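You operate a simulated robot arm through the tools that you are given. There is no shell and no other tool. Be economical: measure what you need, move in short steps, check, and stop when the job is done.

You are at the controls of a simulated robot arm. One attempt, no reset.

JOB
Free the cage rings, slide them to the comb's notches and lock them.
Fine: green, yellow and red ring at the third, second and first notch of the comb on the blue ledge; leave the combs where they lie.

It is judged by the outcome, as a careful person would: the job done as asked, and still so three seconds after it is handed in. It fails if anything else is knocked over, pushed out of place, dropped, spilled or broken.

ROBOT AND FRAMES
A 7-joint arm with a two-finger parallel gripper, fixed in place. Base frame: the origin is at the foot of the arm, x ahead of it, y to its left, z up; the work surface is at about z = 0.88. Lengths are in m, angles in degrees, forces in N, time in s.
With the tool pointing down near the work surface it reaches from about 0.24 to 0.68 m from the base axis. Its first joint turns from -66.0 to 66.0 degrees. Payload 2.4 kg.
The tool frame sits at the grasp point between the pads (the TCP): z along the fingers, y along the line on which they close. The tips reach 0.03 m beyond it. Largest opening 0.094 m; finger width 0.028, thickness 0.01; the body of the gripper, 0.05 by 0.096 m, starts 0.055 m behind the TCP.
Orientation is that of the tool frame in the base frame, as [roll, pitch, yaw] about the fixed x, y, z axes, in that order (R = Rz(yaw) Ry(pitch) Rx(roll)). With the fingers straight down and closing along the base's y, the tool's x points along the base's -x, its y along +y and its z along -z.

CONTROLS
- The arm moves only by the tool nudge_tool. Its argument "steps" is a list of rows, each an object of numbers (a shift or turn left out is 0, a gripper value left out holds the last): "gripper": the finger opening in m, from 0 to 0.094; "x", "y", "z": the shift along the base's x, y, z in m; "rx", "ry", "rz": the turn, a rotation vector about the base's x, y, z in degrees. In form: [{"gripper": .., "x": .., "y": .., "z": .., "rx": .., "ry": .., "rz": ..}, ...]. A call has 1 to 8 rows; each row shifts and turns the commanded pose from where the row before left it. Each row takes 0.2 s and may step no farther than 0.05 m and 8.6 degrees from the row before; otherwise, or with a gripper value out of range, the whole call is refused. Where a pose cannot be reached the arm comes as near as it can. A force on the tool above 40 N (or 10 N above the force at the start of the call, whichever is more), or a blocked arm, ends the call early, and 0.2 s more pass. The fingers move at their own pace (about 0.153 m/s each) and stop on an object; they squeeze with about 32 N. The grip force told is the motor's: it shows also when the fingers shut on nothing. Time passes only in rows, and 0.2 s behind the last, so rows that do not move let the fingers close. It gives the time, the measured TCP pose, the force on the tool (base axes), the opening and the grip force at its end, in the units of the frame above (readings bear some noise), with the torque about the TCP (base axes, N m) and any sound that the robot's microphone picked up.
- Cameras (640 x 400 px; columns grow to the right, rows downward): "scene" is fixed at [0.0351, 0.4819, 1.4546]; the picture's right is [-0.81, -0.59, 0.00], its down [-0.28, 0.39, -0.88] and it looks along [0.52, -0.71, -0.48] (base axes); focal length 336 px, centre (320, 200). "wrist" rides on the gripper at [0.076, 0.014, -0.103] in the tool frame; the picture's right is [-0.18, 0.98, 0.00], its down [-0.75, -0.14, -0.64] and it looks along [-0.63, -0.12, 0.77] (tool axes); focal length 243 px, centre (320, 200). There is no depth. A picture from a camera that has moved, and an enlarged one, comes with that camera's place and axes in the base frame and with its lens. The place of the scene camera against the robot may be out by one fixed shift of up to 0.018 m in any direction.
- snapshot(camera): a new picture of that camera. It takes no simulated time.
- enlarge(camera, box): a new picture of the part [left, top, right, bottom] of that camera's present view, enlarged. It takes no simulated time.
- finish_job(): hands the job in; it is judged then, once.

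Work in short steps. Places have to be worked out from the pictures, the camera data and where the tool is seen: move nearer, look again, correct. Check each grasp and each placing, and mend what went wrong. You have 120 turns and 76 pictures in all, those below and enlarged ones among them. Open the gripper and draw the arm clear of the work before you hand the job in, unless the task says otherwise; then end with one line.

The tools are called after ">>>" by a JSON object that holds its "name" and its "arguments". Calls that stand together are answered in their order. nudge_tool: Moves the arm, as the interface text tells. Its arguments: {"type":"object","properties":{"steps":{"type":"array"}},"required":["steps"]} The other tools are called the same way: snapshot (camera) takes a picture; enlarge (camera, box) takes an enlarged picture of a part of a camera's view; finish_job () hands the job in.

At the start:

```text
clock: 0.0
tool_pos: [0.4272, -0.1229, 1.2669]
orientation: [179.9, -0.1, -180.0]
force: [0.0, 0.2, -0.1]
moment: [0.0, -0.01, -0.01]
finger_gap: 0.0942
grasp_force: 0.1
```

scene: 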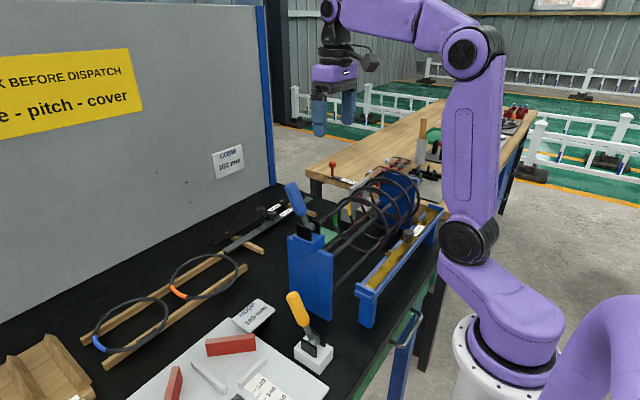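
wrist: 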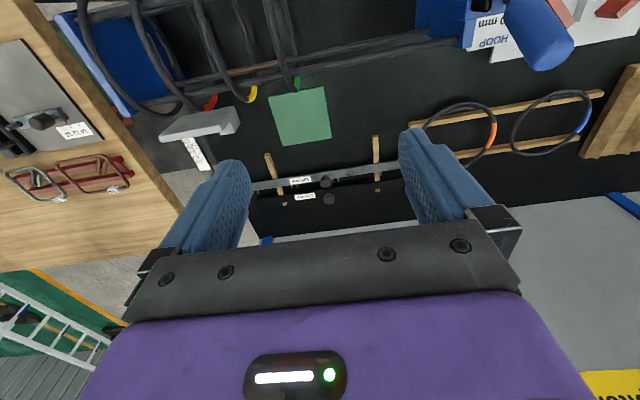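

I start with a closer look at the cage and the surrounding items in the scene view.

>>> {"name": "enlarge", "arguments": {"camera": "scene", "box": [270, 150, 450, 330]}}

>>> {"name": "enlarge", "arguments": {"camera": "scene", "box": [80, 170, 340, 400]}}

>>> {"name": "enlarge", "arguments": {"camera": "wrist", "box": [40, 0, 360, 200]}}

```text
2.22 times, centred on (360, 240) of scene
camera zoom: at [0.0351, 0.4819, 1.4546], right [-0.81, -0.59, 0.0], down [-0.28, 0.39, -0.88], along [0.52, -0.71, -0.48], focal length 746 px, centre (231, 111)
```

zoom: 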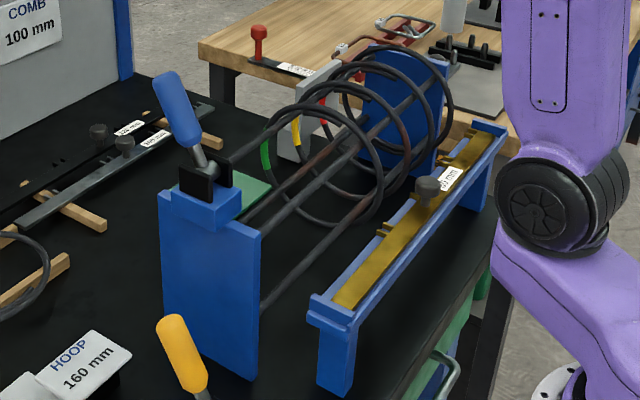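

```text
1.74 times, centred on (210, 285) of scene
camera zoom: at [0.0351, 0.4819, 1.4546], right [-0.81, -0.59, 0.0], down [-0.28, 0.39, -0.88], along [0.52, -0.71, -0.48], focal length 584 px, centre (511, 52)
```

zoom: 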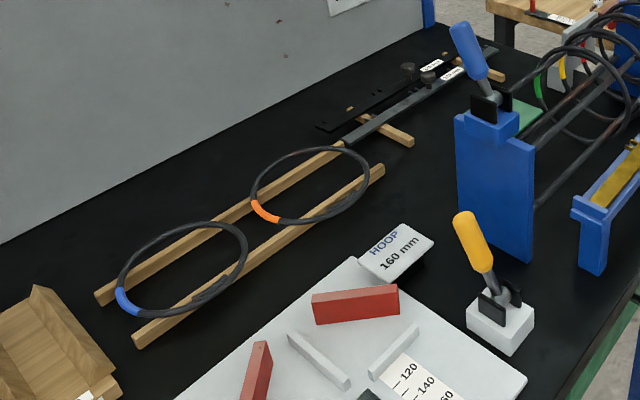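

```text
2.00 times, centred on (200, 100) of wrist
camera zoom: at [0.352, -0.1082, 1.3686], right [0.18, 0.98, 0.0], down [0.75, -0.14, 0.64], along [0.63, -0.12, -0.77], focal length 485 px, centre (560, 400)
```

zoom: 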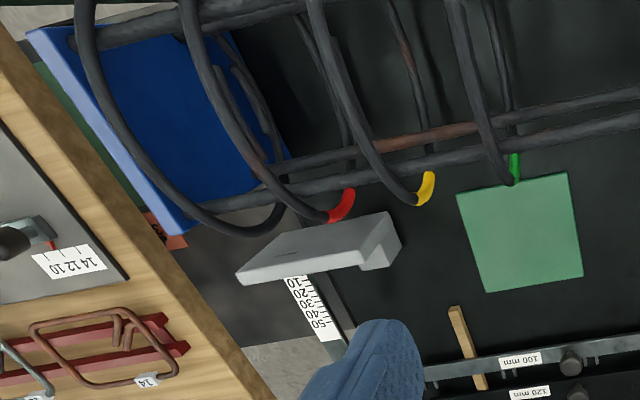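

The cage rods run roughly along y, below x≈0.35. I draw the tool back and up so that the wrist camera looks down onto the cage and the ledge comb.

>>> {"name": "nudge_tool", "arguments": {"steps": [{"x": -0.04, "z": 0.03}, {"x": -0.04, "z": 0.03}, {"x": -0.04, "z": 0.0}, {"x": -0.04}]}}

>>> {"name": "snapshot", "arguments": {"camera": "wrist"}}

```text
clock: 1.0
tool_pos: [0.2677, -0.1231, 1.328]
orientation: [-180.0, 0.0, -180.0]
force: [0.3, 0.2, 0.6]
moment: [0.03, -0.02, 0.0]
finger_gap: 0.0941
grasp_force: 0.0
```

```text
70 pictures are left
camera wrist: at [0.192, -0.1086, 1.4294], right [0.18, 0.98, 0.0], down [0.75, -0.14, 0.64], along [0.63, -0.12, -0.77], focal length 243 px, centre (320, 200)
```

wrist: 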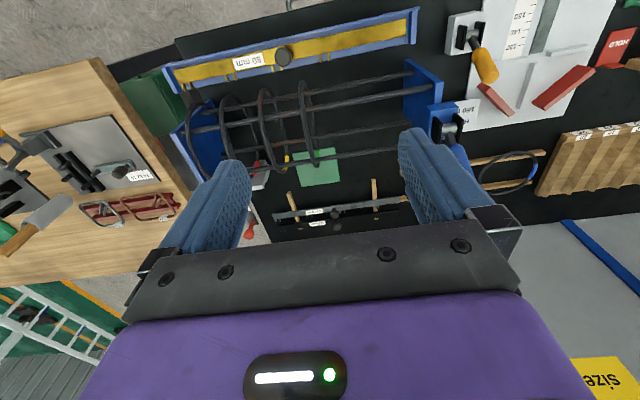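

>>> {"name": "enlarge", "arguments": {"camera": "wrist", "box": [150, 0, 310, 100]}}

>>> {"name": "enlarge", "arguments": {"camera": "wrist", "box": [290, 0, 450, 100]}}

>>> {"name": "enlarge", "arguments": {"camera": "wrist", "box": [160, 60, 480, 260]}}

```text
4.00 times, centred on (230, 50) of wrist
camera zoom: at [0.192, -0.1086, 1.4294], right [0.18, 0.98, 0.0], down [0.75, -0.14, 0.64], along [0.63, -0.12, -0.77], focal length 970 px, centre (680, 800)
```

zoom: 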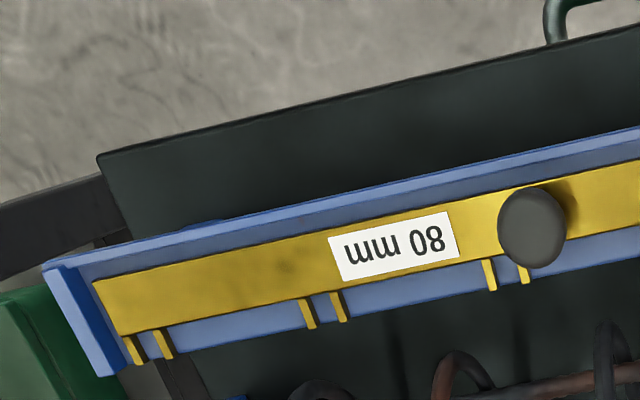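

```text
4.00 times, centred on (370, 50) of wrist
camera zoom: at [0.192, -0.1086, 1.4294], right [0.18, 0.98, 0.0], down [0.75, -0.14, 0.64], along [0.63, -0.12, -0.77], focal length 970 px, centre (120, 800)
```

zoom: 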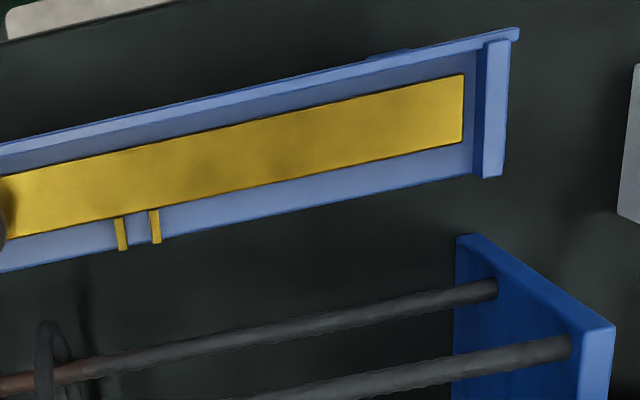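

```text
2.00 times, centred on (320, 160) of wrist
camera zoom: at [0.192, -0.1086, 1.4294], right [0.18, 0.98, 0.0], down [0.75, -0.14, 0.64], along [0.63, -0.12, -0.77], focal length 485 px, centre (320, 280)
```

zoom: 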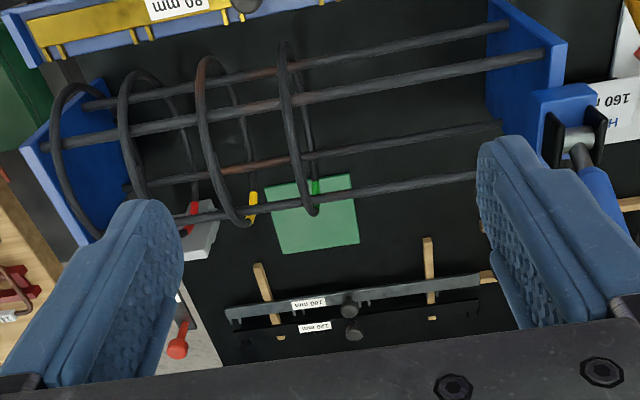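

The comb's four notches come out at y ≈ -0.362, -0.282, -0.199, -0.117 (x≈0.27), 80 mm pitch. The rings run, from the far plate, plain, red, yellow, green. The blue lever sits near (0.36, 0.045, 1.12), so I move over for a close look at it.

>>> {"name": "nudge_tool", "arguments": {"steps": [{"y": 0.045}, {"y": 0.045}, {"y": 0.04, "z": -0.02}, {"y": 0.04, "z": -0.03}, {"y": 0.02, "x": -0.02}]}}

>>> {"name": "snapshot", "arguments": {"camera": "wrist"}}

>>> {"name": "enlarge", "arguments": {"camera": "scene", "box": [270, 170, 350, 250]}}

```text
clock: 2.2
tool_pos: [0.2473, 0.0676, 1.2737]
orientation: [-179.9, 0.0, -180.0]
force: [-0.7, -0.1, -0.1]
moment: [-0.02, 0.01, 0.02]
finger_gap: 0.094
grasp_force: 0.0
```

```text
66 pictures are left
camera wrist: at [0.1727, 0.0824, 1.3756], right [0.18, 0.98, 0.0], down [0.75, -0.14, 0.64], along [0.63, -0.12, -0.77], focal length 243 px, centre (320, 200)
```

wrist: 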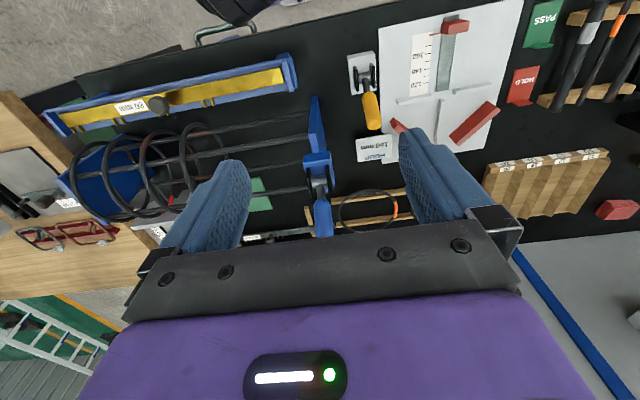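

```text
5.00 times, centred on (310, 210) of scene
camera zoom: at [0.0351, 0.4819, 1.4546], right [-0.81, -0.59, 0.0], down [-0.28, 0.39, -0.88], along [0.52, -0.71, -0.48], focal length 1679 px, centre (370, 150)
```

zoom: 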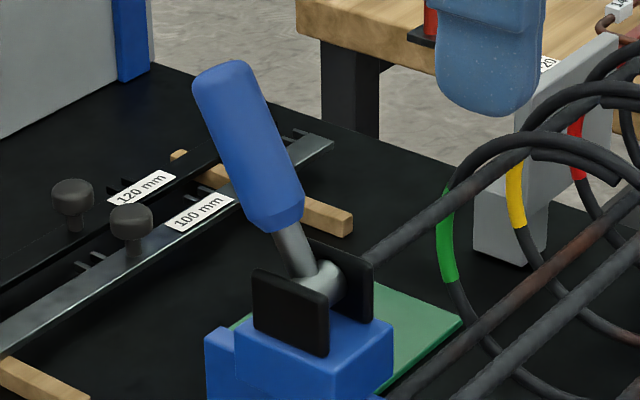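

>>> {"name": "enlarge", "arguments": {"camera": "wrist", "box": [240, 80, 400, 240]}}

>>> {"name": "enlarge", "arguments": {"camera": "wrist", "box": [50, 80, 330, 250]}}

```text
2.50 times, centred on (320, 160) of wrist
camera zoom: at [0.1727, 0.0824, 1.3756], right [0.18, 0.98, 0.0], down [0.75, -0.14, 0.64], along [0.63, -0.12, -0.77], focal length 606 px, centre (320, 300)
```

zoom: 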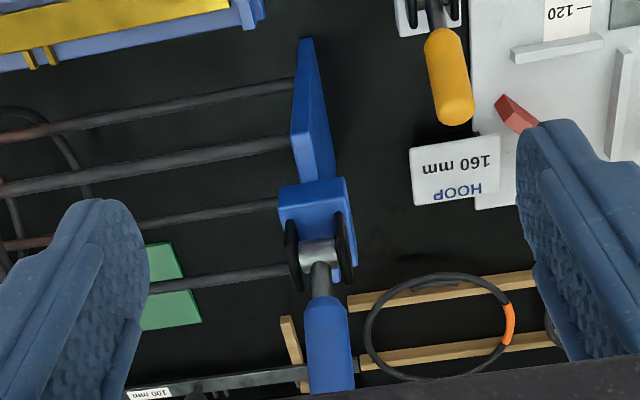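

```text
2.29 times, centred on (190, 165) of wrist
camera zoom: at [0.1727, 0.0824, 1.3756], right [0.18, 0.98, 0.0], down [0.75, -0.14, 0.64], along [0.63, -0.12, -0.77], focal length 555 px, centre (617, 280)
```

zoom: 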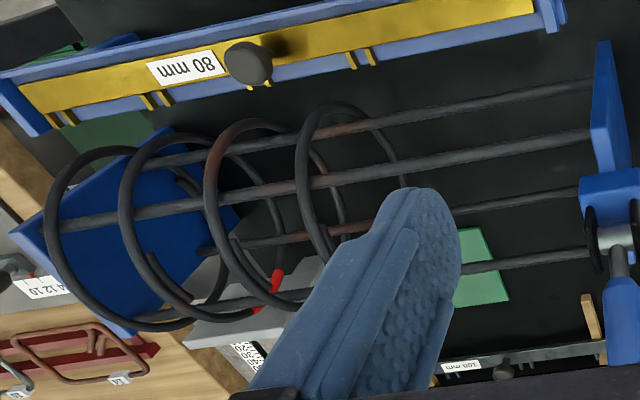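

Two-view triangulation puts the lever hub at (0.378, 0.043, 1.087), turning about y, with the handle leaning about 31° toward +x and its tip near (0.427, 0.043, 1.168). I move above the handle.

>>> {"name": "nudge_tool", "arguments": {"steps": [{"x": 0.042, "y": -0.006}, {"x": 0.042, "y": -0.006}, {"x": 0.042, "y": -0.006}, {"x": 0.042, "y": -0.007}, {"z": -0.03}]}}

>>> {"name": "snapshot", "arguments": {"camera": "wrist"}}

>>> {"name": "enlarge", "arguments": {"camera": "scene", "box": [250, 140, 350, 240]}}

```text
clock: 3.4
tool_pos: [0.4175, 0.041, 1.2471]
orientation: [-180.0, 0.1, 180.0]
force: [-0.1, 0.5, 0.1]
moment: [0.01, -0.02, -0.03]
finger_gap: 0.0939
grasp_force: 0.0
```

```text
62 pictures are left
camera wrist: at [0.3415, 0.0548, 1.3494], right [0.18, 0.98, 0.0], down [0.75, -0.14, 0.64], along [0.63, -0.12, -0.77], focal length 243 px, centre (320, 200)
```

wrist: 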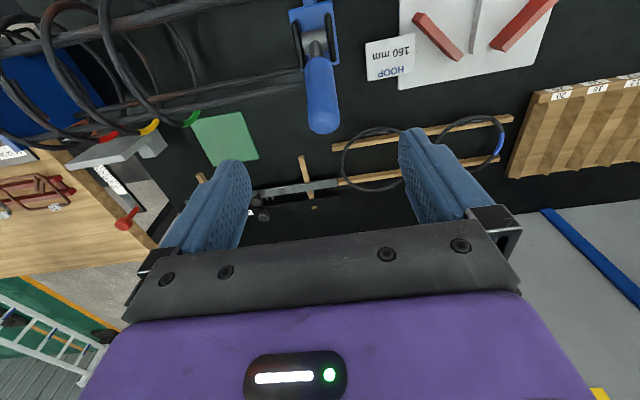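

```text
4.00 times, centred on (300, 190) of scene
camera zoom: at [0.0351, 0.4819, 1.4546], right [-0.81, -0.59, 0.0], down [-0.28, 0.39, -0.88], along [0.52, -0.71, -0.48], focal length 1343 px, centre (400, 240)
```

zoom: 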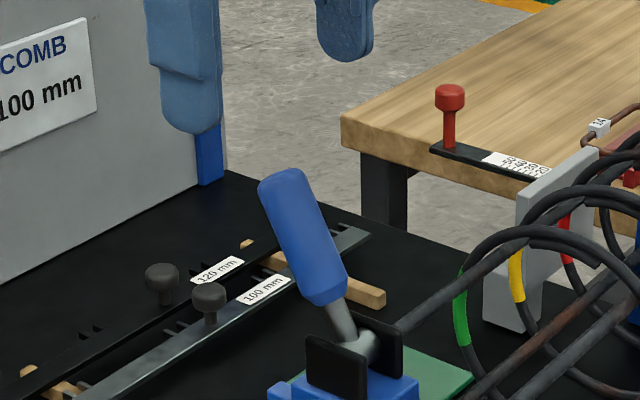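

The handle tip checks out at about (0.418, 0.042, 1.165), midway between the fingers. I go down on it, then close.

>>> {"name": "nudge_tool", "arguments": {"steps": [{"x": -0.003, "z": -0.04}, {"x": -0.002, "z": -0.04}, {"z": -0.017}, {"gripper": 0.0}, {"gripper": 0.0}, {"gripper": 0.0}]}}

>>> {"name": "snapshot", "arguments": {"camera": "wrist"}}

```text
clock: 4.8
tool_pos: [0.4127, 0.0444, 1.1498]
orientation: [179.8, 0.0, -179.8]
force: [0.7, 27.3, -7.8]
moment: [-0.31, -0.4, -0.16]
finger_gap: 0.0279
grasp_force: 45.2
```

```text
60 pictures are left
camera wrist: at [0.338, 0.0584, 1.2519], right [0.18, 0.98, 0.0], down [0.75, -0.14, 0.64], along [0.63, -0.11, -0.77], focal length 243 px, centre (320, 200)
```

wrist: 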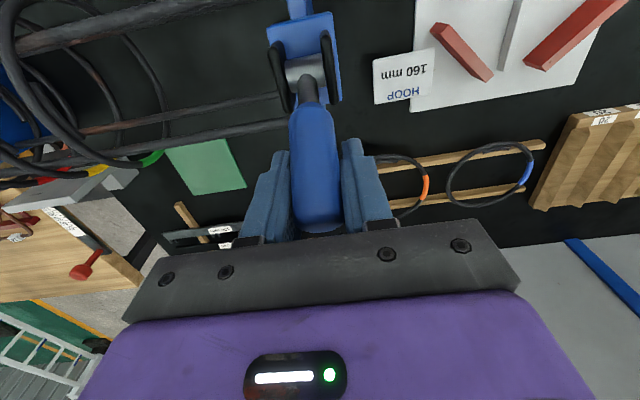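

The handle is gripped (27.9 mm) but about 4 mm off to +y, so I recentre. Then I try the first part of the arc about the hub toward vertical.

>>> {"name": "nudge_tool", "arguments": {"steps": [{"y": 0.005}, {"x": -0.0113, "z": 0.005}, {"x": -0.0121, "z": 0.0031}]}}

```text
clock: 5.6
tool_pos: [0.3899, 0.0449, 1.1593]
orientation: [-179.9, 0.6, 179.8]
force: [16.4, -4.8, 4.3]
moment: [-0.03, -0.89, 0.05]
finger_gap: 0.0274
grasp_force: 45.1
```

The lever moves with the gripper against moderate resistance, so I carry on along the arc.

>>> {"name": "nudge_tool", "arguments": {"steps": [{"x": -0.0123, "z": 0.0009}, {"x": -0.0127, "z": -0.0013}, {"x": -0.0121, "z": -0.0035}, {"x": -0.0112, "z": -0.0055}]}}

>>> {"name": "enlarge", "arguments": {"camera": "scene", "box": [260, 140, 440, 320]}}

```text
clock: 6.5
tool_pos: [0.3502, 0.0452, 1.1549]
orientation: [-179.8, 1.3, 179.8]
force: [2.6, -7.7, -3.4]
moment: [0.89, -0.12, 0.35]
finger_gap: 0.0239
grasp_force: 45.1
stopped in row 4: the force on the tool passed its limit at 43 N (the readings are from after the stop); the commanded pose is now the measured one
```

```text
2.22 times, centred on (350, 230) of scene
camera zoom: at [0.0351, 0.4816, 1.4547], right [-0.81, -0.59, 0.0], down [-0.28, 0.39, -0.88], along [0.52, -0.71, -0.48], focal length 746 px, centre (253, 133)
```

zoom: 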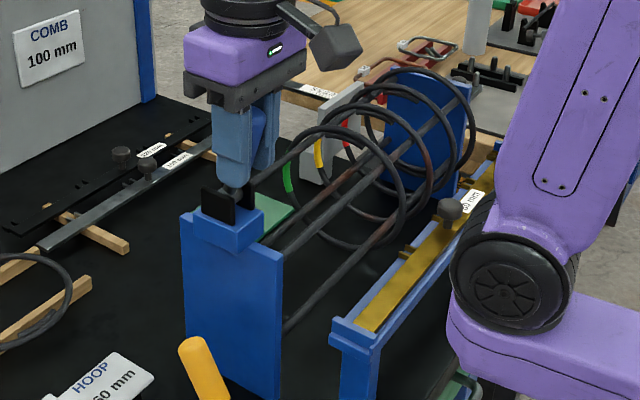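

The arm stopped near -22°, perhaps at the lever's end stop. I open and lift away to see.

>>> {"name": "nudge_tool", "arguments": {"steps": [{"gripper": 0.08}, {"gripper": 0.08, "z": 0.03}, {"z": 0.045}, {"x": -0.045}, {"x": -0.045}]}}

>>> {"name": "snapshot", "arguments": {"camera": "wrist"}}

>>> {"name": "enlarge", "arguments": {"camera": "scene", "box": [260, 140, 440, 320]}}

```text
clock: 7.7
tool_pos: [0.2599, 0.0485, 1.2318]
orientation: [-179.7, 1.2, 180.0]
force: [0.0, 0.1, 0.7]
moment: [0.0, -0.01, -0.01]
finger_gap: 0.08
grasp_force: 0.0
```

```text
58 pictures are left
camera wrist: at [0.1821, 0.0627, 1.332], right [0.19, 0.98, 0.0], down [0.74, -0.14, 0.66], along [0.65, -0.12, -0.75], focal length 243 px, centre (320, 200)
```

wrist: 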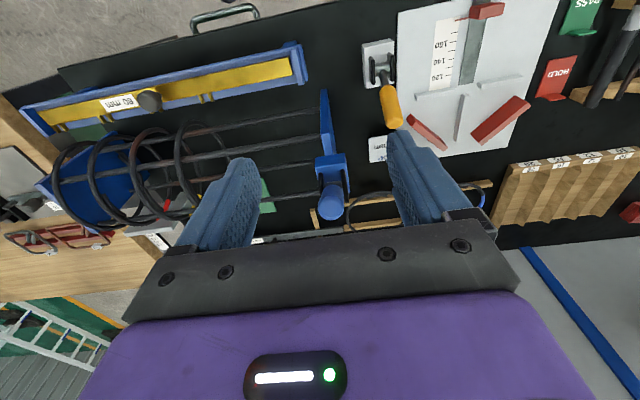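

```text
2.22 times, centred on (350, 230) of scene
camera zoom: at [0.0351, 0.4819, 1.4546], right [-0.81, -0.59, 0.0], down [-0.28, 0.39, -0.88], along [0.52, -0.71, -0.48], focal length 746 px, centre (253, 133)
```

zoom: 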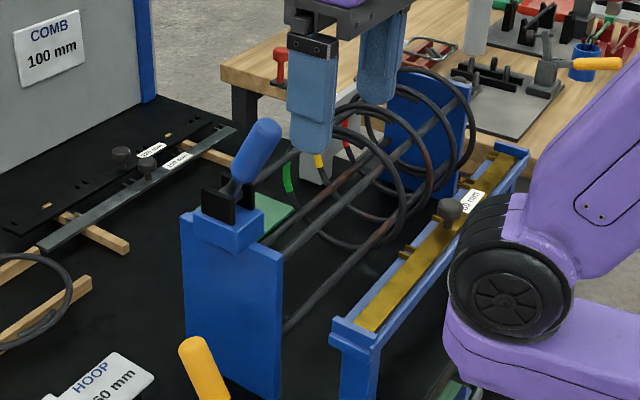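

The lever now leans about -22° toward the robot. To find out whether that is its end stop, I'll go round and press it gently on toward -x from the +x side with closed fingers.

>>> {"name": "nudge_tool", "arguments": {"steps": [{"x": 0.045, "gripper": 0.0}, {"x": 0.05, "y": -0.003}, {"x": 0.055, "y": -0.002}]}}

>>> {"name": "nudge_tool", "arguments": {"steps": [{"x": 0.045, "z": 0.01, "gripper": 0.0}, {"x": 0.05, "y": -0.003}, {"x": 0.05, "y": -0.002}, {"x": 0.015}, {"z": -0.035}, {"z": -0.03}]}}

```text
refused: row 3 steps farther than a row can; nothing moved
```

```text
clock: 9.1
tool_pos: [0.4205, 0.0407, 1.1755]
orientation: [-179.8, 1.2, 179.9]
force: [0.2, -0.7, 0.1]
moment: [-0.01, -0.02, 0.02]
finger_gap: 0.0001
grasp_force: 32.4
```

The first list was refused for an oversize step; the second went through. Now I press toward -x in small steps.

>>> {"name": "nudge_tool", "arguments": {"steps": [{"x": -0.02}, {"x": -0.012}, {"x": -0.006}, {"x": -0.005}, {"x": -0.005}]}}

```text
clock: 10.3
tool_pos: [0.3731, 0.0416, 1.1739]
orientation: [-179.8, 1.4, 179.8]
force: [3.5, -0.9, 1.0]
moment: [0.0, -0.06, 0.01]
finger_gap: 0.0
grasp_force: 32.4
```

>>> {"name": "nudge_tool", "arguments": {"steps": [{"x": -0.006}, {"x": -0.006}, {"x": -0.006}]}}

>>> {"name": "enlarge", "arguments": {"camera": "scene", "box": [260, 140, 360, 240]}}

```text
clock: 10.9
tool_pos: [0.3693, 0.0408, 1.1763]
orientation: [-179.9, 3.0, 179.7]
force: [7.0, 0.4, 4.9]
moment: [0.01, -0.18, -0.05]
finger_gap: 0.0
grasp_force: 32.1
stopped in row 2: the force on the tool passed its limit at 45 N (the readings are from after the stop); the commanded pose is now the measured one
```

```text
4.00 times, centred on (310, 190) of scene
camera zoom: at [0.0352, 0.4819, 1.4546], right [-0.81, -0.59, 0.0], down [-0.28, 0.39, -0.88], along [0.52, -0.71, -0.48], focal length 1343 px, centre (360, 240)
```

zoom: 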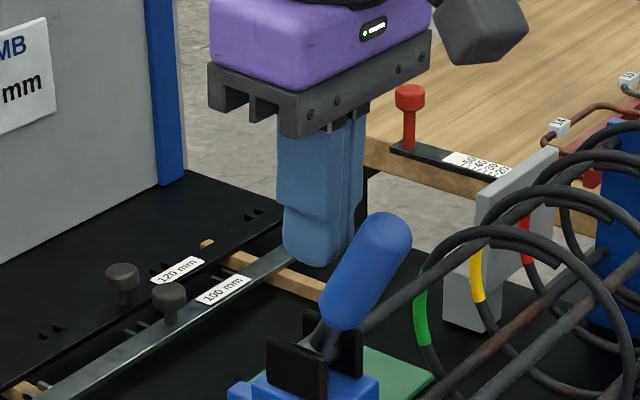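

Hard stop reached at about -26°, so the lever is fully thrown. Stereo from the first two wrist views gives ring marks at y ≈ -0.302 (red), -0.235 (yellow), -0.164 (green), with the plain ring at about -0.37. I retreat upward and look more closely at the far end.

>>> {"name": "nudge_tool", "arguments": {"steps": [{"x": 0.02, "z": 0.02, "gripper": 0.0}, {"z": 0.05}, {"z": 0.04, "y": -0.03}, {"x": -0.04, "y": -0.03}, {"x": -0.04, "y": -0.03}, {"x": -0.03, "y": -0.04}, {"x": -0.025, "y": -0.04}, {"y": -0.05}]}}

>>> {"name": "nudge_tool", "arguments": {"steps": [{"y": -0.05, "ry": -1.5}, {"y": -0.05, "ry": -1.0}]}}

>>> {"name": "snapshot", "arguments": {"camera": "wrist"}}

```text
clock: 12.7
tool_pos: [0.2531, -0.1772, 1.2869]
orientation: [-180.0, 2.7, 179.9]
force: [-0.1, 0.4, 0.1]
moment: [0.01, -0.01, -0.01]
finger_gap: 0.0
grasp_force: 32.3
```

```text
clock: 13.3
tool_pos: [0.2547, -0.2802, 1.2871]
orientation: [-179.8, 5.3, 179.9]
force: [1.0, 0.3, 0.4]
moment: [0.04, -0.01, 0.02]
finger_gap: 0.0002
grasp_force: 31.9
```

```text
55 pictures are left
camera wrist: at [0.1687, -0.2654, 1.3813], right [0.19, 0.98, 0.02], down [0.69, -0.14, 0.71], along [0.7, -0.12, -0.71], focal length 243 px, centre (320, 200)
```

wrist: 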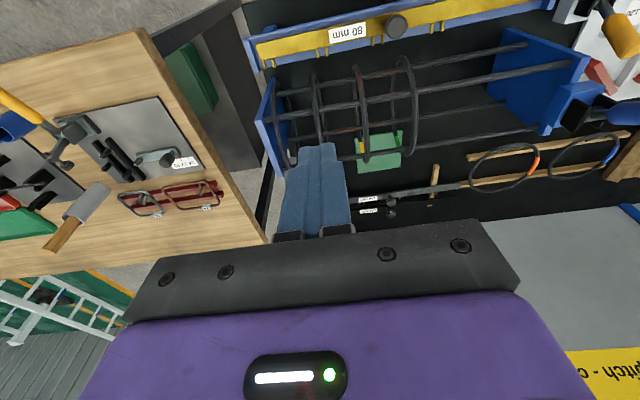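

>>> {"name": "nudge_tool", "arguments": {"steps": [{"ry": 5.3}]}}

>>> {"name": "enlarge", "arguments": {"camera": "wrist", "box": [230, 0, 430, 160]}}

>>> {"name": "enlarge", "arguments": {"camera": "scene", "box": [330, 150, 450, 250]}}

```text
clock: 13.7
tool_pos: [0.2529, -0.2809, 1.2879]
orientation: [-179.8, -0.1, 179.8]
force: [0.7, 0.3, 0.2]
moment: [0.0, -0.03, -0.02]
finger_gap: 0.0002
grasp_force: 32.4
```

```text
2.50 times, centred on (330, 80) of wrist
camera zoom: at [0.1774, -0.2654, 1.3892], right [0.19, 0.98, 0.0], down [0.75, -0.14, 0.64], along [0.63, -0.12, -0.77], focal length 606 px, centre (295, 500)
```

zoom: 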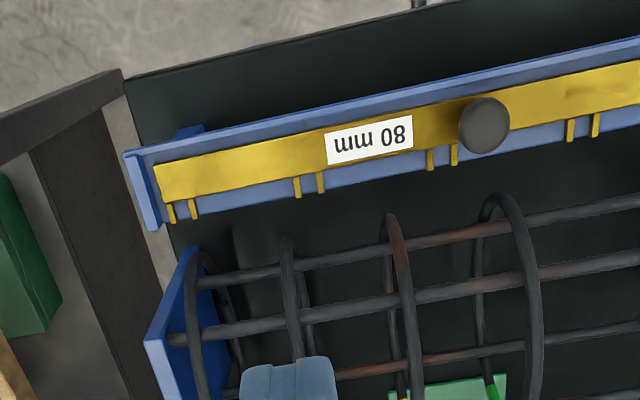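

```text
4.00 times, centred on (390, 200) of scene
camera zoom: at [0.0351, 0.4818, 1.4546], right [-0.81, -0.59, 0.0], down [-0.28, 0.39, -0.88], along [0.52, -0.71, -0.48], focal length 1343 px, centre (40, 200)
```

zoom: 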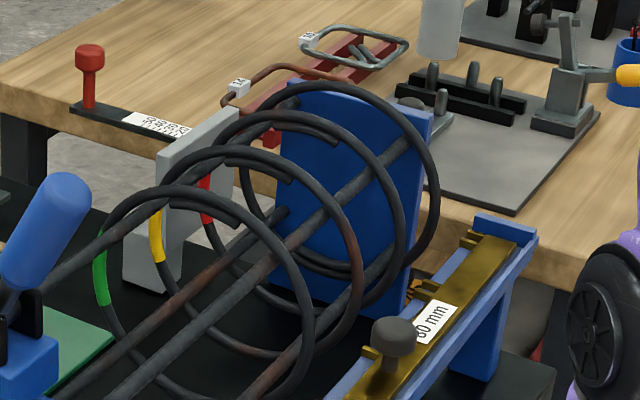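

The plain ring sits at the comb's end notch, right by the plate, which makes it the fixed datum ring. First, second and third notches therefore follow at y≈-0.278, -0.196, -0.114, and the rings have to go +y by about 20, 35 and 45 mm. I turn the tool about 10° so that image columns match y, and move over the green ring.

>>> {"name": "nudge_tool", "arguments": {"steps": [{"y": 0.045, "rz": 5.2, "gripper": 0.094}, {"y": 0.045, "rz": 5.2}, {"y": 0.036, "z": -0.04}, {"z": -0.03}]}}

>>> {"name": "snapshot", "arguments": {"camera": "wrist"}}

```text
refused: row 3 steps farther than a row can; nothing moved
```

```text
52 pictures are left
camera wrist: at [0.1774, -0.2654, 1.3892], right [0.19, 0.98, 0.0], down [0.75, -0.14, 0.64], along [0.63, -0.12, -0.77], focal length 243 px, centre (320, 200)
```

wrist: 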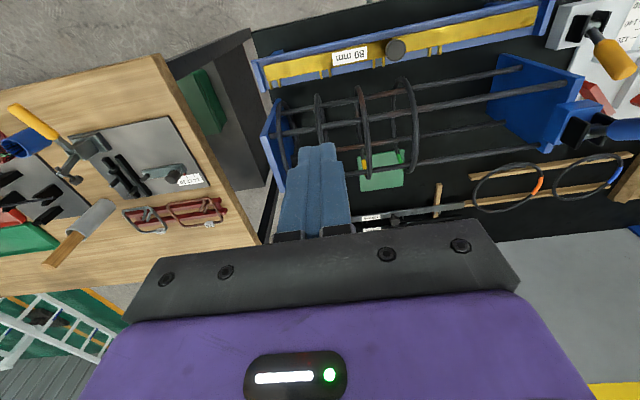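

The step was slightly too long; I split it.

>>> {"name": "nudge_tool", "arguments": {"steps": [{"y": 0.045, "rz": 5.2, "gripper": 0.094}, {"y": 0.045, "rz": 5.2}, {"y": 0.036}, {"z": -0.04}, {"z": -0.03}]}}

>>> {"name": "snapshot", "arguments": {"camera": "wrist"}}

```text
clock: 14.9
tool_pos: [0.2542, -0.1554, 1.216]
orientation: [-179.9, -0.1, -169.8]
force: [0.2, 0.0, 0.2]
moment: [0.0, -0.01, 0.01]
finger_gap: 0.094
grasp_force: 0.0
```

```text
51 pictures are left
camera wrist: at [0.1762, -0.1542, 1.3173], right [0.01, 1.0, 0.0], down [0.77, 0.0, 0.64], along [0.64, -0.01, -0.77], focal length 243 px, centre (320, 200)
```

wrist: 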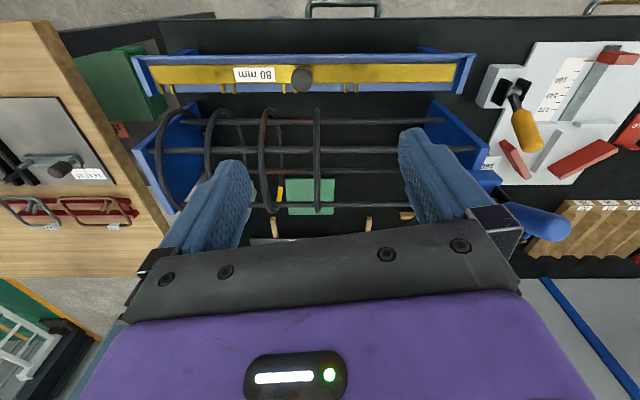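

>>> {"name": "enlarge", "arguments": {"camera": "wrist", "box": [130, 40, 330, 220]}}

>>> {"name": "enlarge", "arguments": {"camera": "wrist", "box": [260, 40, 500, 220]}}

```text
2.22 times, centred on (230, 130) of wrist
camera zoom: at [0.1762, -0.1542, 1.3173], right [0.01, 1.0, 0.0], down [0.77, 0.0, 0.64], along [0.64, -0.01, -0.77], focal length 539 px, centre (520, 356)
```

zoom: 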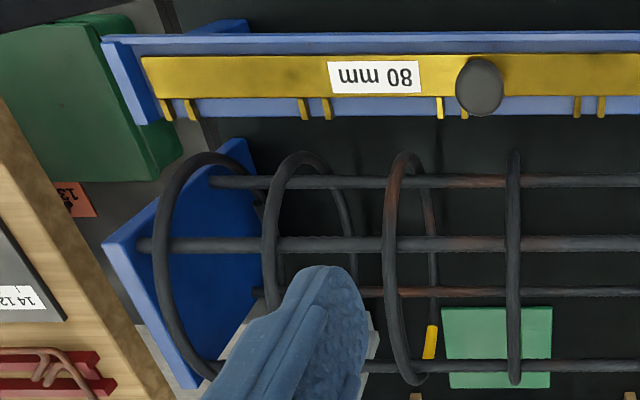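

```text
2.22 times, centred on (380, 130) of wrist
camera zoom: at [0.1762, -0.1542, 1.3173], right [0.01, 1.0, 0.0], down [0.77, 0.0, 0.64], along [0.64, -0.01, -0.77], focal length 539 px, centre (187, 356)
```

zoom: 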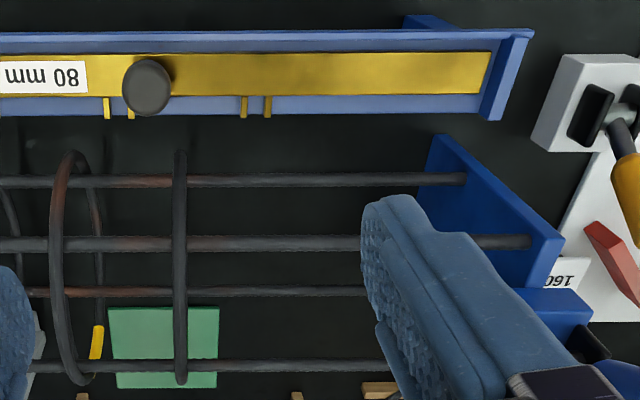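

Columns now match y. Notches are at y≈-0.357 (datum), -0.277, -0.197, -0.117, and green is at -0.160. Ring tangents give centre (0.375, 0.984), outer radius 0.08, with the upper rods at x≈0.327 and 0.423. I'll grip green at its top, between the upper rods, so I square the tool and move above it.

>>> {"name": "nudge_tool", "arguments": {"steps": [{"x": 0.04, "y": -0.002, "rz": -5.1, "gripper": 0.05}, {"x": 0.04, "y": -0.002, "rz": -5.1}, {"x": 0.041, "y": 0.0}, {"z": -0.04}, {"z": -0.03}]}}

>>> {"name": "snapshot", "arguments": {"camera": "wrist"}}

>>> {"name": "enlarge", "arguments": {"camera": "scene", "box": [290, 110, 430, 250]}}

```text
clock: 16.1
tool_pos: [0.3737, -0.1537, 1.1455]
orientation: [-179.9, -0.1, 180.0]
force: [0.3, 0.4, -0.6]
moment: [0.01, 0.0, 0.01]
finger_gap: 0.05
grasp_force: 0.0
```

```text
48 pictures are left
camera wrist: at [0.2986, -0.1397, 1.2469], right [0.19, 0.98, 0.0], down [0.75, -0.14, 0.64], along [0.63, -0.12, -0.77], focal length 243 px, centre (320, 200)
```

wrist: 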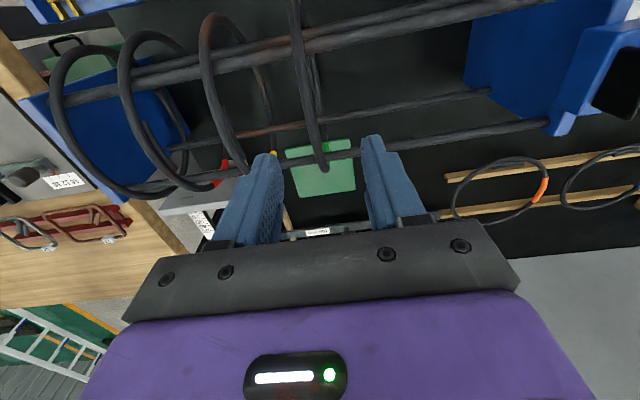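

```text
2.86 times, centred on (360, 180) of scene
camera zoom: at [0.0351, 0.4819, 1.4546], right [-0.81, -0.59, 0.0], down [-0.28, 0.39, -0.88], along [0.52, -0.71, -0.48], focal length 960 px, centre (206, 257)
```

zoom: 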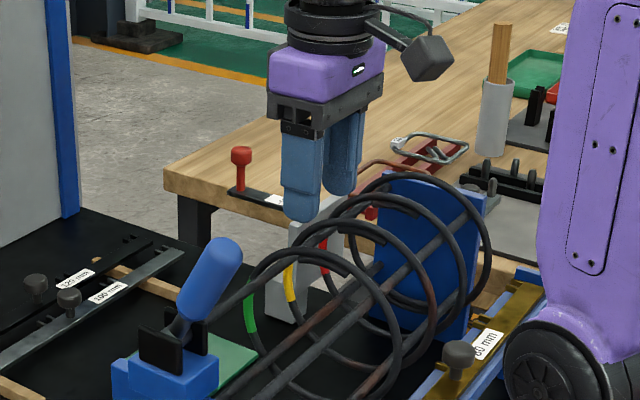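

I shift 3 mm to -y to centre on the ring and lower to z≈1.056 without closing yet.

>>> {"name": "nudge_tool", "arguments": {"steps": [{"y": -0.003, "z": -0.03}, {"z": -0.03}, {"z": -0.03}]}}

>>> {"name": "snapshot", "arguments": {"camera": "wrist"}}

```text
clock: 16.9
tool_pos: [0.3717, -0.1613, 1.0554]
orientation: [-179.8, -0.1, -180.0]
force: [0.1, -0.1, -0.4]
moment: [0.03, -0.04, 0.01]
finger_gap: 0.05
grasp_force: 0.0
```

```text
46 pictures are left
camera wrist: at [0.2976, -0.1457, 1.1568], right [0.18, 0.98, 0.0], down [0.75, -0.14, 0.64], along [0.63, -0.12, -0.77], focal length 243 px, centre (320, 200)
```

wrist: 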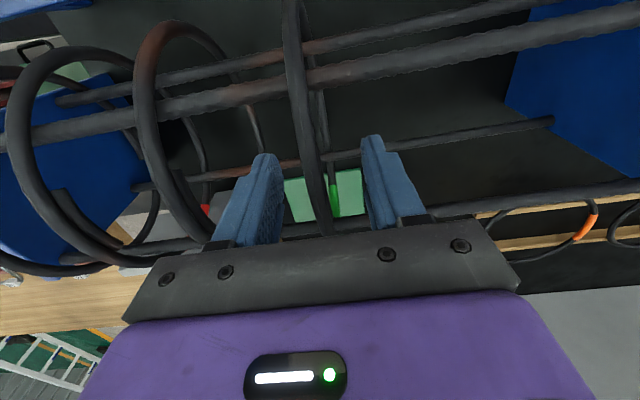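

The ring is centred between the fingers, so I close on it.

>>> {"name": "nudge_tool", "arguments": {"steps": [{"gripper": 0.0}, {"gripper": 0.0}]}}

```text
clock: 17.5
tool_pos: [0.373, -0.1598, 1.0555]
orientation: [-179.9, -0.2, -179.9]
force: [-1.2, -0.9, -8.7]
moment: [0.0, -0.65, 0.0]
finger_gap: 0.0121
grasp_force: 45.0
```

Gripped (12 mm). I slide it in +y in small steps and watch the force.

>>> {"name": "nudge_tool", "arguments": {"steps": [{"y": 0.008}, {"y": 0.008}]}}

>>> {"name": "enlarge", "arguments": {"camera": "scene", "box": [290, 150, 430, 290]}}

```text
clock: 18.1
tool_pos: [0.3729, -0.1454, 1.0553]
orientation: [179.9, -0.3, 179.9]
force: [-0.5, -2.3, -27.3]
moment: [0.03, -0.08, -0.04]
finger_gap: 0.0122
grasp_force: 45.0
```

```text
2.86 times, centred on (360, 220) of scene
camera zoom: at [0.0354, 0.4816, 1.4547], right [-0.81, -0.59, 0.0], down [-0.28, 0.39, -0.88], along [0.52, -0.71, -0.48], focal length 960 px, centre (206, 143)
```

zoom: 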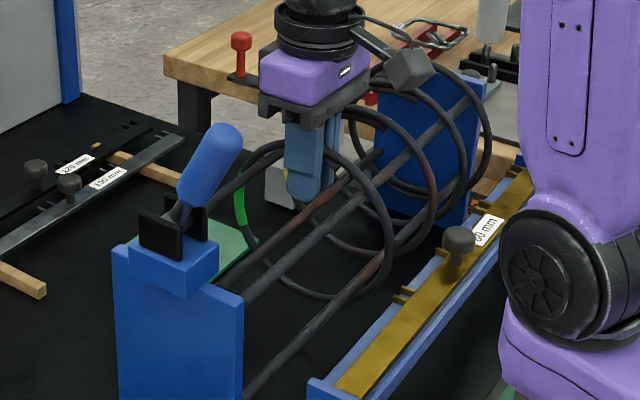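

The ring slides with little y resistance but pulls the tool down at 27 N, so I lower 2 mm to relieve that and go on.

>>> {"name": "nudge_tool", "arguments": {"steps": [{"z": -0.002}, {"y": 0.005}]}}

```text
clock: 18.7
tool_pos: [0.3728, -0.1388, 1.0559]
orientation: [-179.7, -0.1, -179.9]
force: [-10.3, -2.8, 13.5]
moment: [0.01, 1.18, 0.04]
finger_gap: 0.0117
grasp_force: 45.0
```

>>> {"name": "nudge_tool", "arguments": {"steps": [{"y": 0.007, "z": 0.001}, {"y": 0.007}, {"y": 0.007}]}}

```text
clock: 19.5
tool_pos: [0.3726, -0.1176, 1.0558]
orientation: [-179.9, 0.0, 179.9]
force: [-12.2, -1.8, 1.0]
moment: [0.04, -0.99, 0.0]
finger_gap: 0.012
grasp_force: 45.1
```

At the target by reading. I open, rise and take the aligned view from y≈-0.117 to check against the notch.

>>> {"name": "nudge_tool", "arguments": {"steps": [{"gripper": 0.05}, {"gripper": 0.05}, {"z": 0.045}, {"z": 0.045}, {"z": 0.045, "gripper": 0.094}, {"x": -0.045, "rz": 5.2}, {"x": -0.045, "rz": 5.2}, {"x": -0.03}]}}

>>> {"name": "enlarge", "arguments": {"camera": "wrist", "box": [230, 30, 410, 240]}}

>>> {"name": "enlarge", "arguments": {"camera": "wrist", "box": [100, 30, 420, 230]}}

```text
clock: 21.3
tool_pos: [0.2531, -0.1169, 1.1897]
orientation: [-179.9, -0.1, -169.6]
force: [0.1, 0.2, -0.7]
moment: [0.02, 0.0, 0.0]
finger_gap: 0.0942
grasp_force: 0.1
```

```text
1.90 times, centred on (320, 135) of wrist
camera zoom: at [0.177, -0.1172, 1.2912], right [0.0, 1.0, 0.0], down [0.77, 0.0, 0.64], along [0.64, 0.0, -0.77], focal length 462 px, centre (320, 324)
```

zoom: 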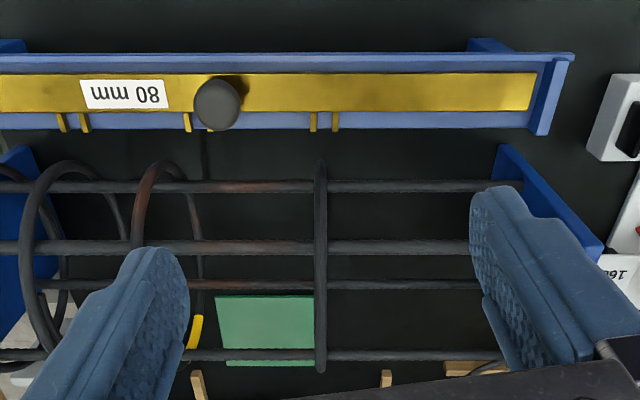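

```text
2.00 times, centred on (260, 130) of wrist
camera zoom: at [0.177, -0.1172, 1.2912], right [0.0, 1.0, 0.0], down [0.77, 0.0, 0.64], along [0.64, 0.0, -0.77], focal length 485 px, centre (440, 340)
```

zoom: 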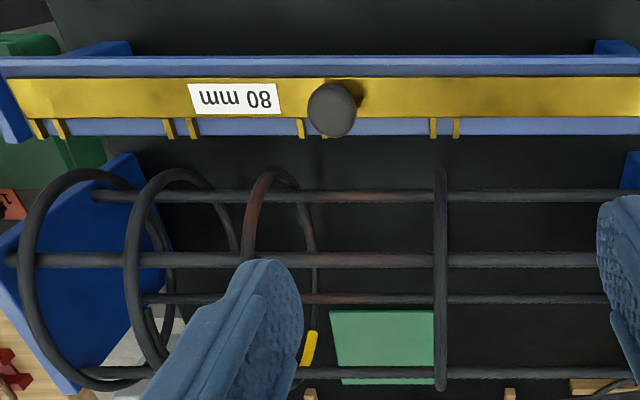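

Green sits about 2 mm on the -y side of the notch centre (teeth ±7 mm); I'll trim that at the end. That puts the notch targets at tool y ≈ -0.1155, -0.1955 and -0.2755. Next is yellow, at about y=-0.231.

>>> {"name": "nudge_tool", "arguments": {"steps": [{"x": 0.03, "y": -0.035, "rz": -5.2, "gripper": 0.05}, {"x": 0.03, "y": -0.035, "rz": -5.2}, {"x": 0.03, "y": -0.035}, {"x": 0.03, "y": -0.01}, {"z": -0.04}]}}

>>> {"name": "snapshot", "arguments": {"camera": "wrist"}}

```text
clock: 22.5
tool_pos: [0.3747, -0.2326, 1.1508]
orientation: [-179.9, -0.1, 180.0]
force: [-0.9, 0.0, 0.5]
moment: [0.03, 0.01, -0.01]
finger_gap: 0.0498
grasp_force: 0.1
```

```text
42 pictures are left
camera wrist: at [0.2996, -0.2188, 1.2525], right [0.18, 0.98, 0.0], down [0.75, -0.14, 0.64], along [0.63, -0.12, -0.77], focal length 243 px, centre (320, 200)
```

wrist: 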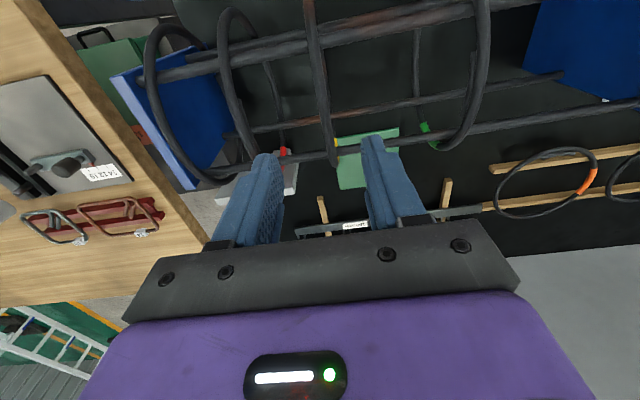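

The yellow ring is a few mm toward +y of the tool centre. I shift 3 mm, go down and close.

>>> {"name": "nudge_tool", "arguments": {"steps": [{"y": 0.003, "z": -0.03}, {"z": -0.03}, {"z": -0.035}, {"gripper": 0.0}, {"gripper": 0.0}]}}

>>> {"name": "snapshot", "arguments": {"camera": "wrist"}}

```text
clock: 23.7
tool_pos: [0.3734, -0.2305, 1.0545]
orientation: [-179.9, -0.1, 180.0]
force: [-1.1, 0.6, -0.2]
moment: [-0.03, 0.03, 0.01]
finger_gap: 0.0122
grasp_force: 45.2
```

```text
41 pictures are left
camera wrist: at [0.2981, -0.2161, 1.1567], right [0.18, 0.98, 0.0], down [0.75, -0.14, 0.64], along [0.63, -0.12, -0.77], focal length 243 px, centre (320, 200)
```

wrist: 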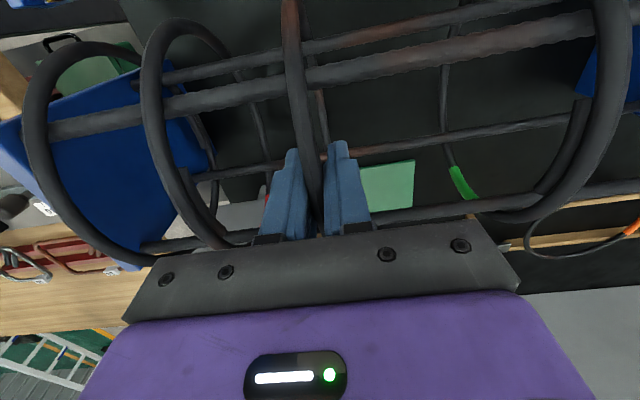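

Yellow is gripped at y≈-0.230. I slide it +34 mm in small steps.

>>> {"name": "nudge_tool", "arguments": {"steps": [{"y": 0.007}, {"y": 0.007}, {"y": 0.007}, {"y": 0.007}, {"y": 0.006}]}}

```text
clock: 24.9
tool_pos: [0.3725, -0.1963, 1.055]
orientation: [-179.9, -0.2, -180.0]
force: [-20.0, -2.0, 22.9]
moment: [0.03, 0.63, -0.03]
finger_gap: 0.0124
grasp_force: 45.0
```

Arrived at -0.196. I open, rise, and move to the red ring at about y=-0.298.

>>> {"name": "nudge_tool", "arguments": {"steps": [{"gripper": 0.05}, {"gripper": 0.05}, {"z": 0.045}, {"z": 0.045}, {"y": -0.04}, {"y": -0.04}, {"y": -0.022}]}}

>>> {"name": "snapshot", "arguments": {"camera": "wrist"}}

```text
clock: 26.5
tool_pos: [0.3734, -0.2983, 1.1424]
orientation: [-179.8, 0.0, 180.0]
force: [-0.1, 0.9, -0.6]
moment: [0.02, -0.01, -0.04]
finger_gap: 0.0504
grasp_force: 0.0
```

```text
40 pictures are left
camera wrist: at [0.2967, -0.284, 1.2448], right [0.18, 0.98, 0.0], down [0.75, -0.14, 0.64], along [0.63, -0.12, -0.77], focal length 243 px, centre (320, 200)
```

wrist: 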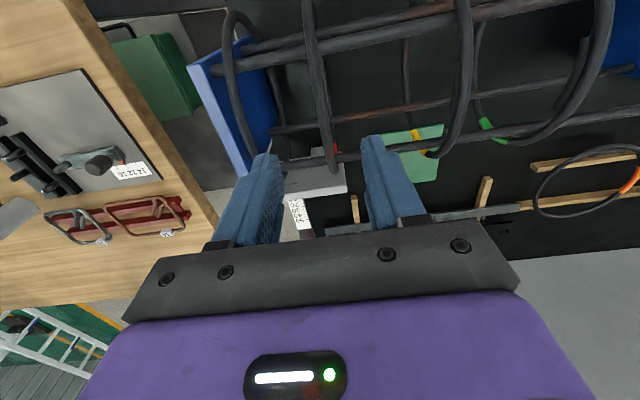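

Red sits a few mm to +y of centre. I shift 3 mm, go down and close.

>>> {"name": "nudge_tool", "arguments": {"steps": [{"y": 0.003, "z": -0.03}, {"z": -0.03}, {"z": -0.027}, {"gripper": 0.0}, {"gripper": 0.0}]}}

>>> {"name": "snapshot", "arguments": {"camera": "wrist"}}

```text
clock: 27.7
tool_pos: [0.3738, -0.2944, 1.0584]
orientation: [-179.9, 0.1, -179.9]
force: [-2.3, -0.6, 0.2]
moment: [-0.01, -0.27, 0.05]
finger_gap: 0.0119
grasp_force: 44.7
```

```text
39 pictures are left
camera wrist: at [0.2982, -0.2798, 1.1595], right [0.18, 0.98, 0.0], down [0.75, -0.14, 0.64], along [0.63, -0.12, -0.77], focal length 243 px, centre (320, 200)
```

wrist: 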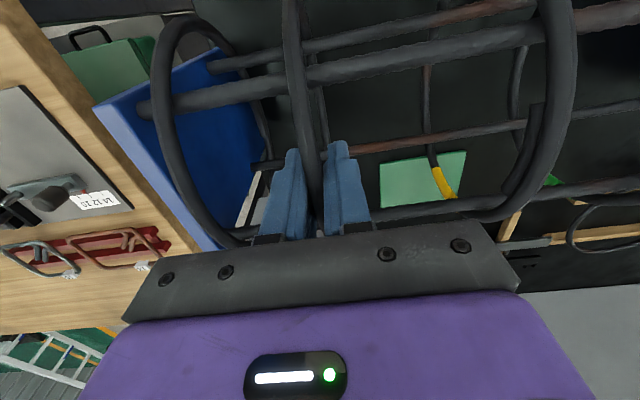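

Red is gripped at y=-0.295. I slide it +19 mm to -0.276.

>>> {"name": "nudge_tool", "arguments": {"steps": [{"y": 0.007}, {"y": 0.006}, {"y": 0.006}]}}

>>> {"name": "nudge_tool", "arguments": {"steps": [{"gripper": 0.05}, {"gripper": 0.05}, {"z": 0.045}, {"z": 0.045}, {"z": 0.045, "gripper": 0.094}, {"x": -0.045, "rz": 5.2}, {"x": -0.045, "rz": 5.2}, {"x": -0.03}]}}

>>> {"name": "enlarge", "arguments": {"camera": "wrist", "box": [200, 40, 440, 190]}}

```text
clock: 28.5
tool_pos: [0.3733, -0.2762, 1.0578]
orientation: [-179.9, -0.2, 179.9]
force: [-4.9, -1.6, -4.1]
moment: [0.0, -0.87, 0.0]
finger_gap: 0.012
grasp_force: 45.4
```

```text
clock: 30.3
tool_pos: [0.2519, -0.2756, 1.1962]
orientation: [-179.9, -0.2, -169.5]
force: [-1.0, 0.0, 0.6]
moment: [0.04, -0.01, 0.0]
finger_gap: 0.0941
grasp_force: 0.1
```

```text
2.67 times, centred on (320, 115) of wrist
camera zoom: at [0.1757, -0.2749, 1.2985], right [0.0, 1.0, 0.0], down [0.77, 0.0, 0.64], along [0.64, 0.0, -0.77], focal length 647 px, centre (320, 427)
```

zoom: 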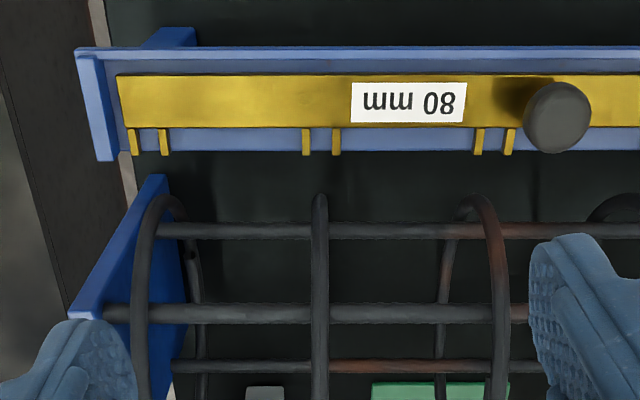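

Red is on the first notch within a millimetre. Now I check yellow from y=-0.196.

>>> {"name": "nudge_tool", "arguments": {"steps": [{"y": 0.04}, {"y": 0.04}]}}

>>> {"name": "enlarge", "arguments": {"camera": "wrist", "box": [200, 40, 440, 190]}}

>>> {"name": "nudge_tool", "arguments": {"steps": [{"y": 0.04}, {"y": 0.04}]}}

>>> {"name": "enlarge", "arguments": {"camera": "wrist", "box": [200, 40, 440, 190]}}

```text
clock: 30.9
tool_pos: [0.2532, -0.1944, 1.196]
orientation: [-179.9, -0.1, -169.6]
force: [0.1, 0.4, -0.3]
moment: [-0.01, -0.01, 0.01]
finger_gap: 0.094
grasp_force: 0.0
```

```text
2.67 times, centred on (320, 115) of wrist
camera zoom: at [0.1758, -0.1943, 1.2973], right [0.0, 1.0, 0.0], down [0.77, 0.0, 0.64], along [0.64, 0.0, -0.77], focal length 647 px, centre (320, 427)
```

zoom: 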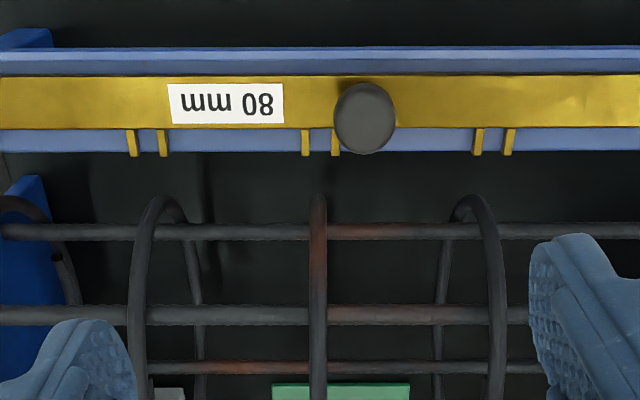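

```text
clock: 31.5
tool_pos: [0.2547, -0.1157, 1.1934]
orientation: [-179.9, 0.0, -169.7]
force: [0.0, 0.8, -0.3]
moment: [-0.02, 0.02, 0.0]
finger_gap: 0.0941
grasp_force: 0.2
```

```text
2.67 times, centred on (320, 115) of wrist
camera zoom: at [0.1777, -0.1157, 1.2952], right [0.0, 1.0, 0.0], down [0.77, 0.0, 0.64], along [0.64, 0.0, -0.77], focal length 647 px, centre (320, 427)
```

zoom: 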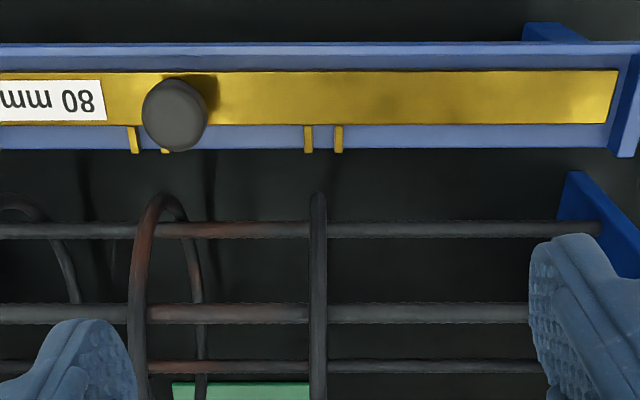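

Yellow is within 1 mm; green is 2.4 mm short toward -y. I regrip green and trim it.

>>> {"name": "nudge_tool", "arguments": {"steps": [{"x": 0.04, "y": -0.002, "rz": -5.2, "gripper": 0.05}, {"x": 0.04, "rz": -5.2}, {"x": 0.04}, {"z": -0.045}, {"z": -0.045}, {"z": -0.045}, {"gripper": 0.0}, {"gripper": 0.0}]}}

>>> {"name": "nudge_tool", "arguments": {"steps": [{"y": 0.0025}, {}]}}

```text
clock: 33.3
tool_pos: [0.3767, -0.1222, 1.0584]
orientation: [-179.9, 0.0, 180.0]
force: [-1.8, 0.3, 0.4]
moment: [-0.04, -0.37, 0.03]
finger_gap: 0.0121
grasp_force: 45.0
```

```text
clock: 33.9
tool_pos: [0.3762, -0.1166, 1.0598]
orientation: [-179.9, 0.0, 179.9]
force: [8.0, -1.7, -2.4]
moment: [0.07, 0.76, 0.0]
finger_gap: 0.0119
grasp_force: 45.2
```

>>> {"name": "nudge_tool", "arguments": {"steps": [{"gripper": 0.05}, {"gripper": 0.05}, {"z": 0.045}, {"z": 0.045}, {"z": 0.045, "gripper": 0.094}, {"x": -0.045, "rz": 5.2}, {"x": -0.045, "rz": 5.2}, {"x": -0.03}]}}

>>> {"name": "enlarge", "arguments": {"camera": "wrist", "box": [200, 40, 440, 190]}}

```text
clock: 35.7
tool_pos: [0.2558, -0.1172, 1.1948]
orientation: [-179.9, 0.1, -169.4]
force: [0.5, 0.5, -0.5]
moment: [-0.03, 0.01, 0.01]
finger_gap: 0.0943
grasp_force: 0.1
```

```text
2.67 times, centred on (320, 115) of wrist
camera zoom: at [0.1785, -0.116, 1.2972], right [0.0, 1.0, 0.0], down [0.77, 0.0, 0.64], along [0.64, 0.0, -0.77], focal length 647 px, centre (320, 427)
```

zoom: 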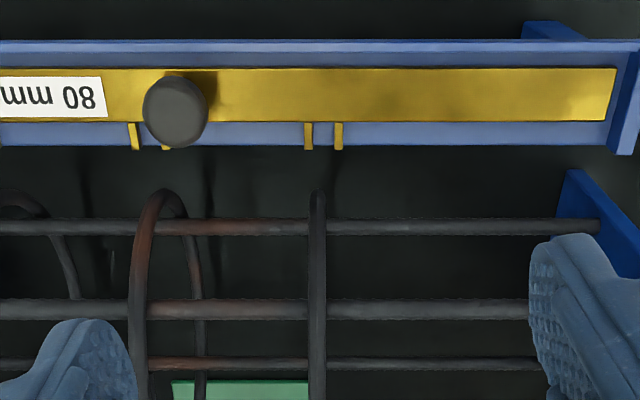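

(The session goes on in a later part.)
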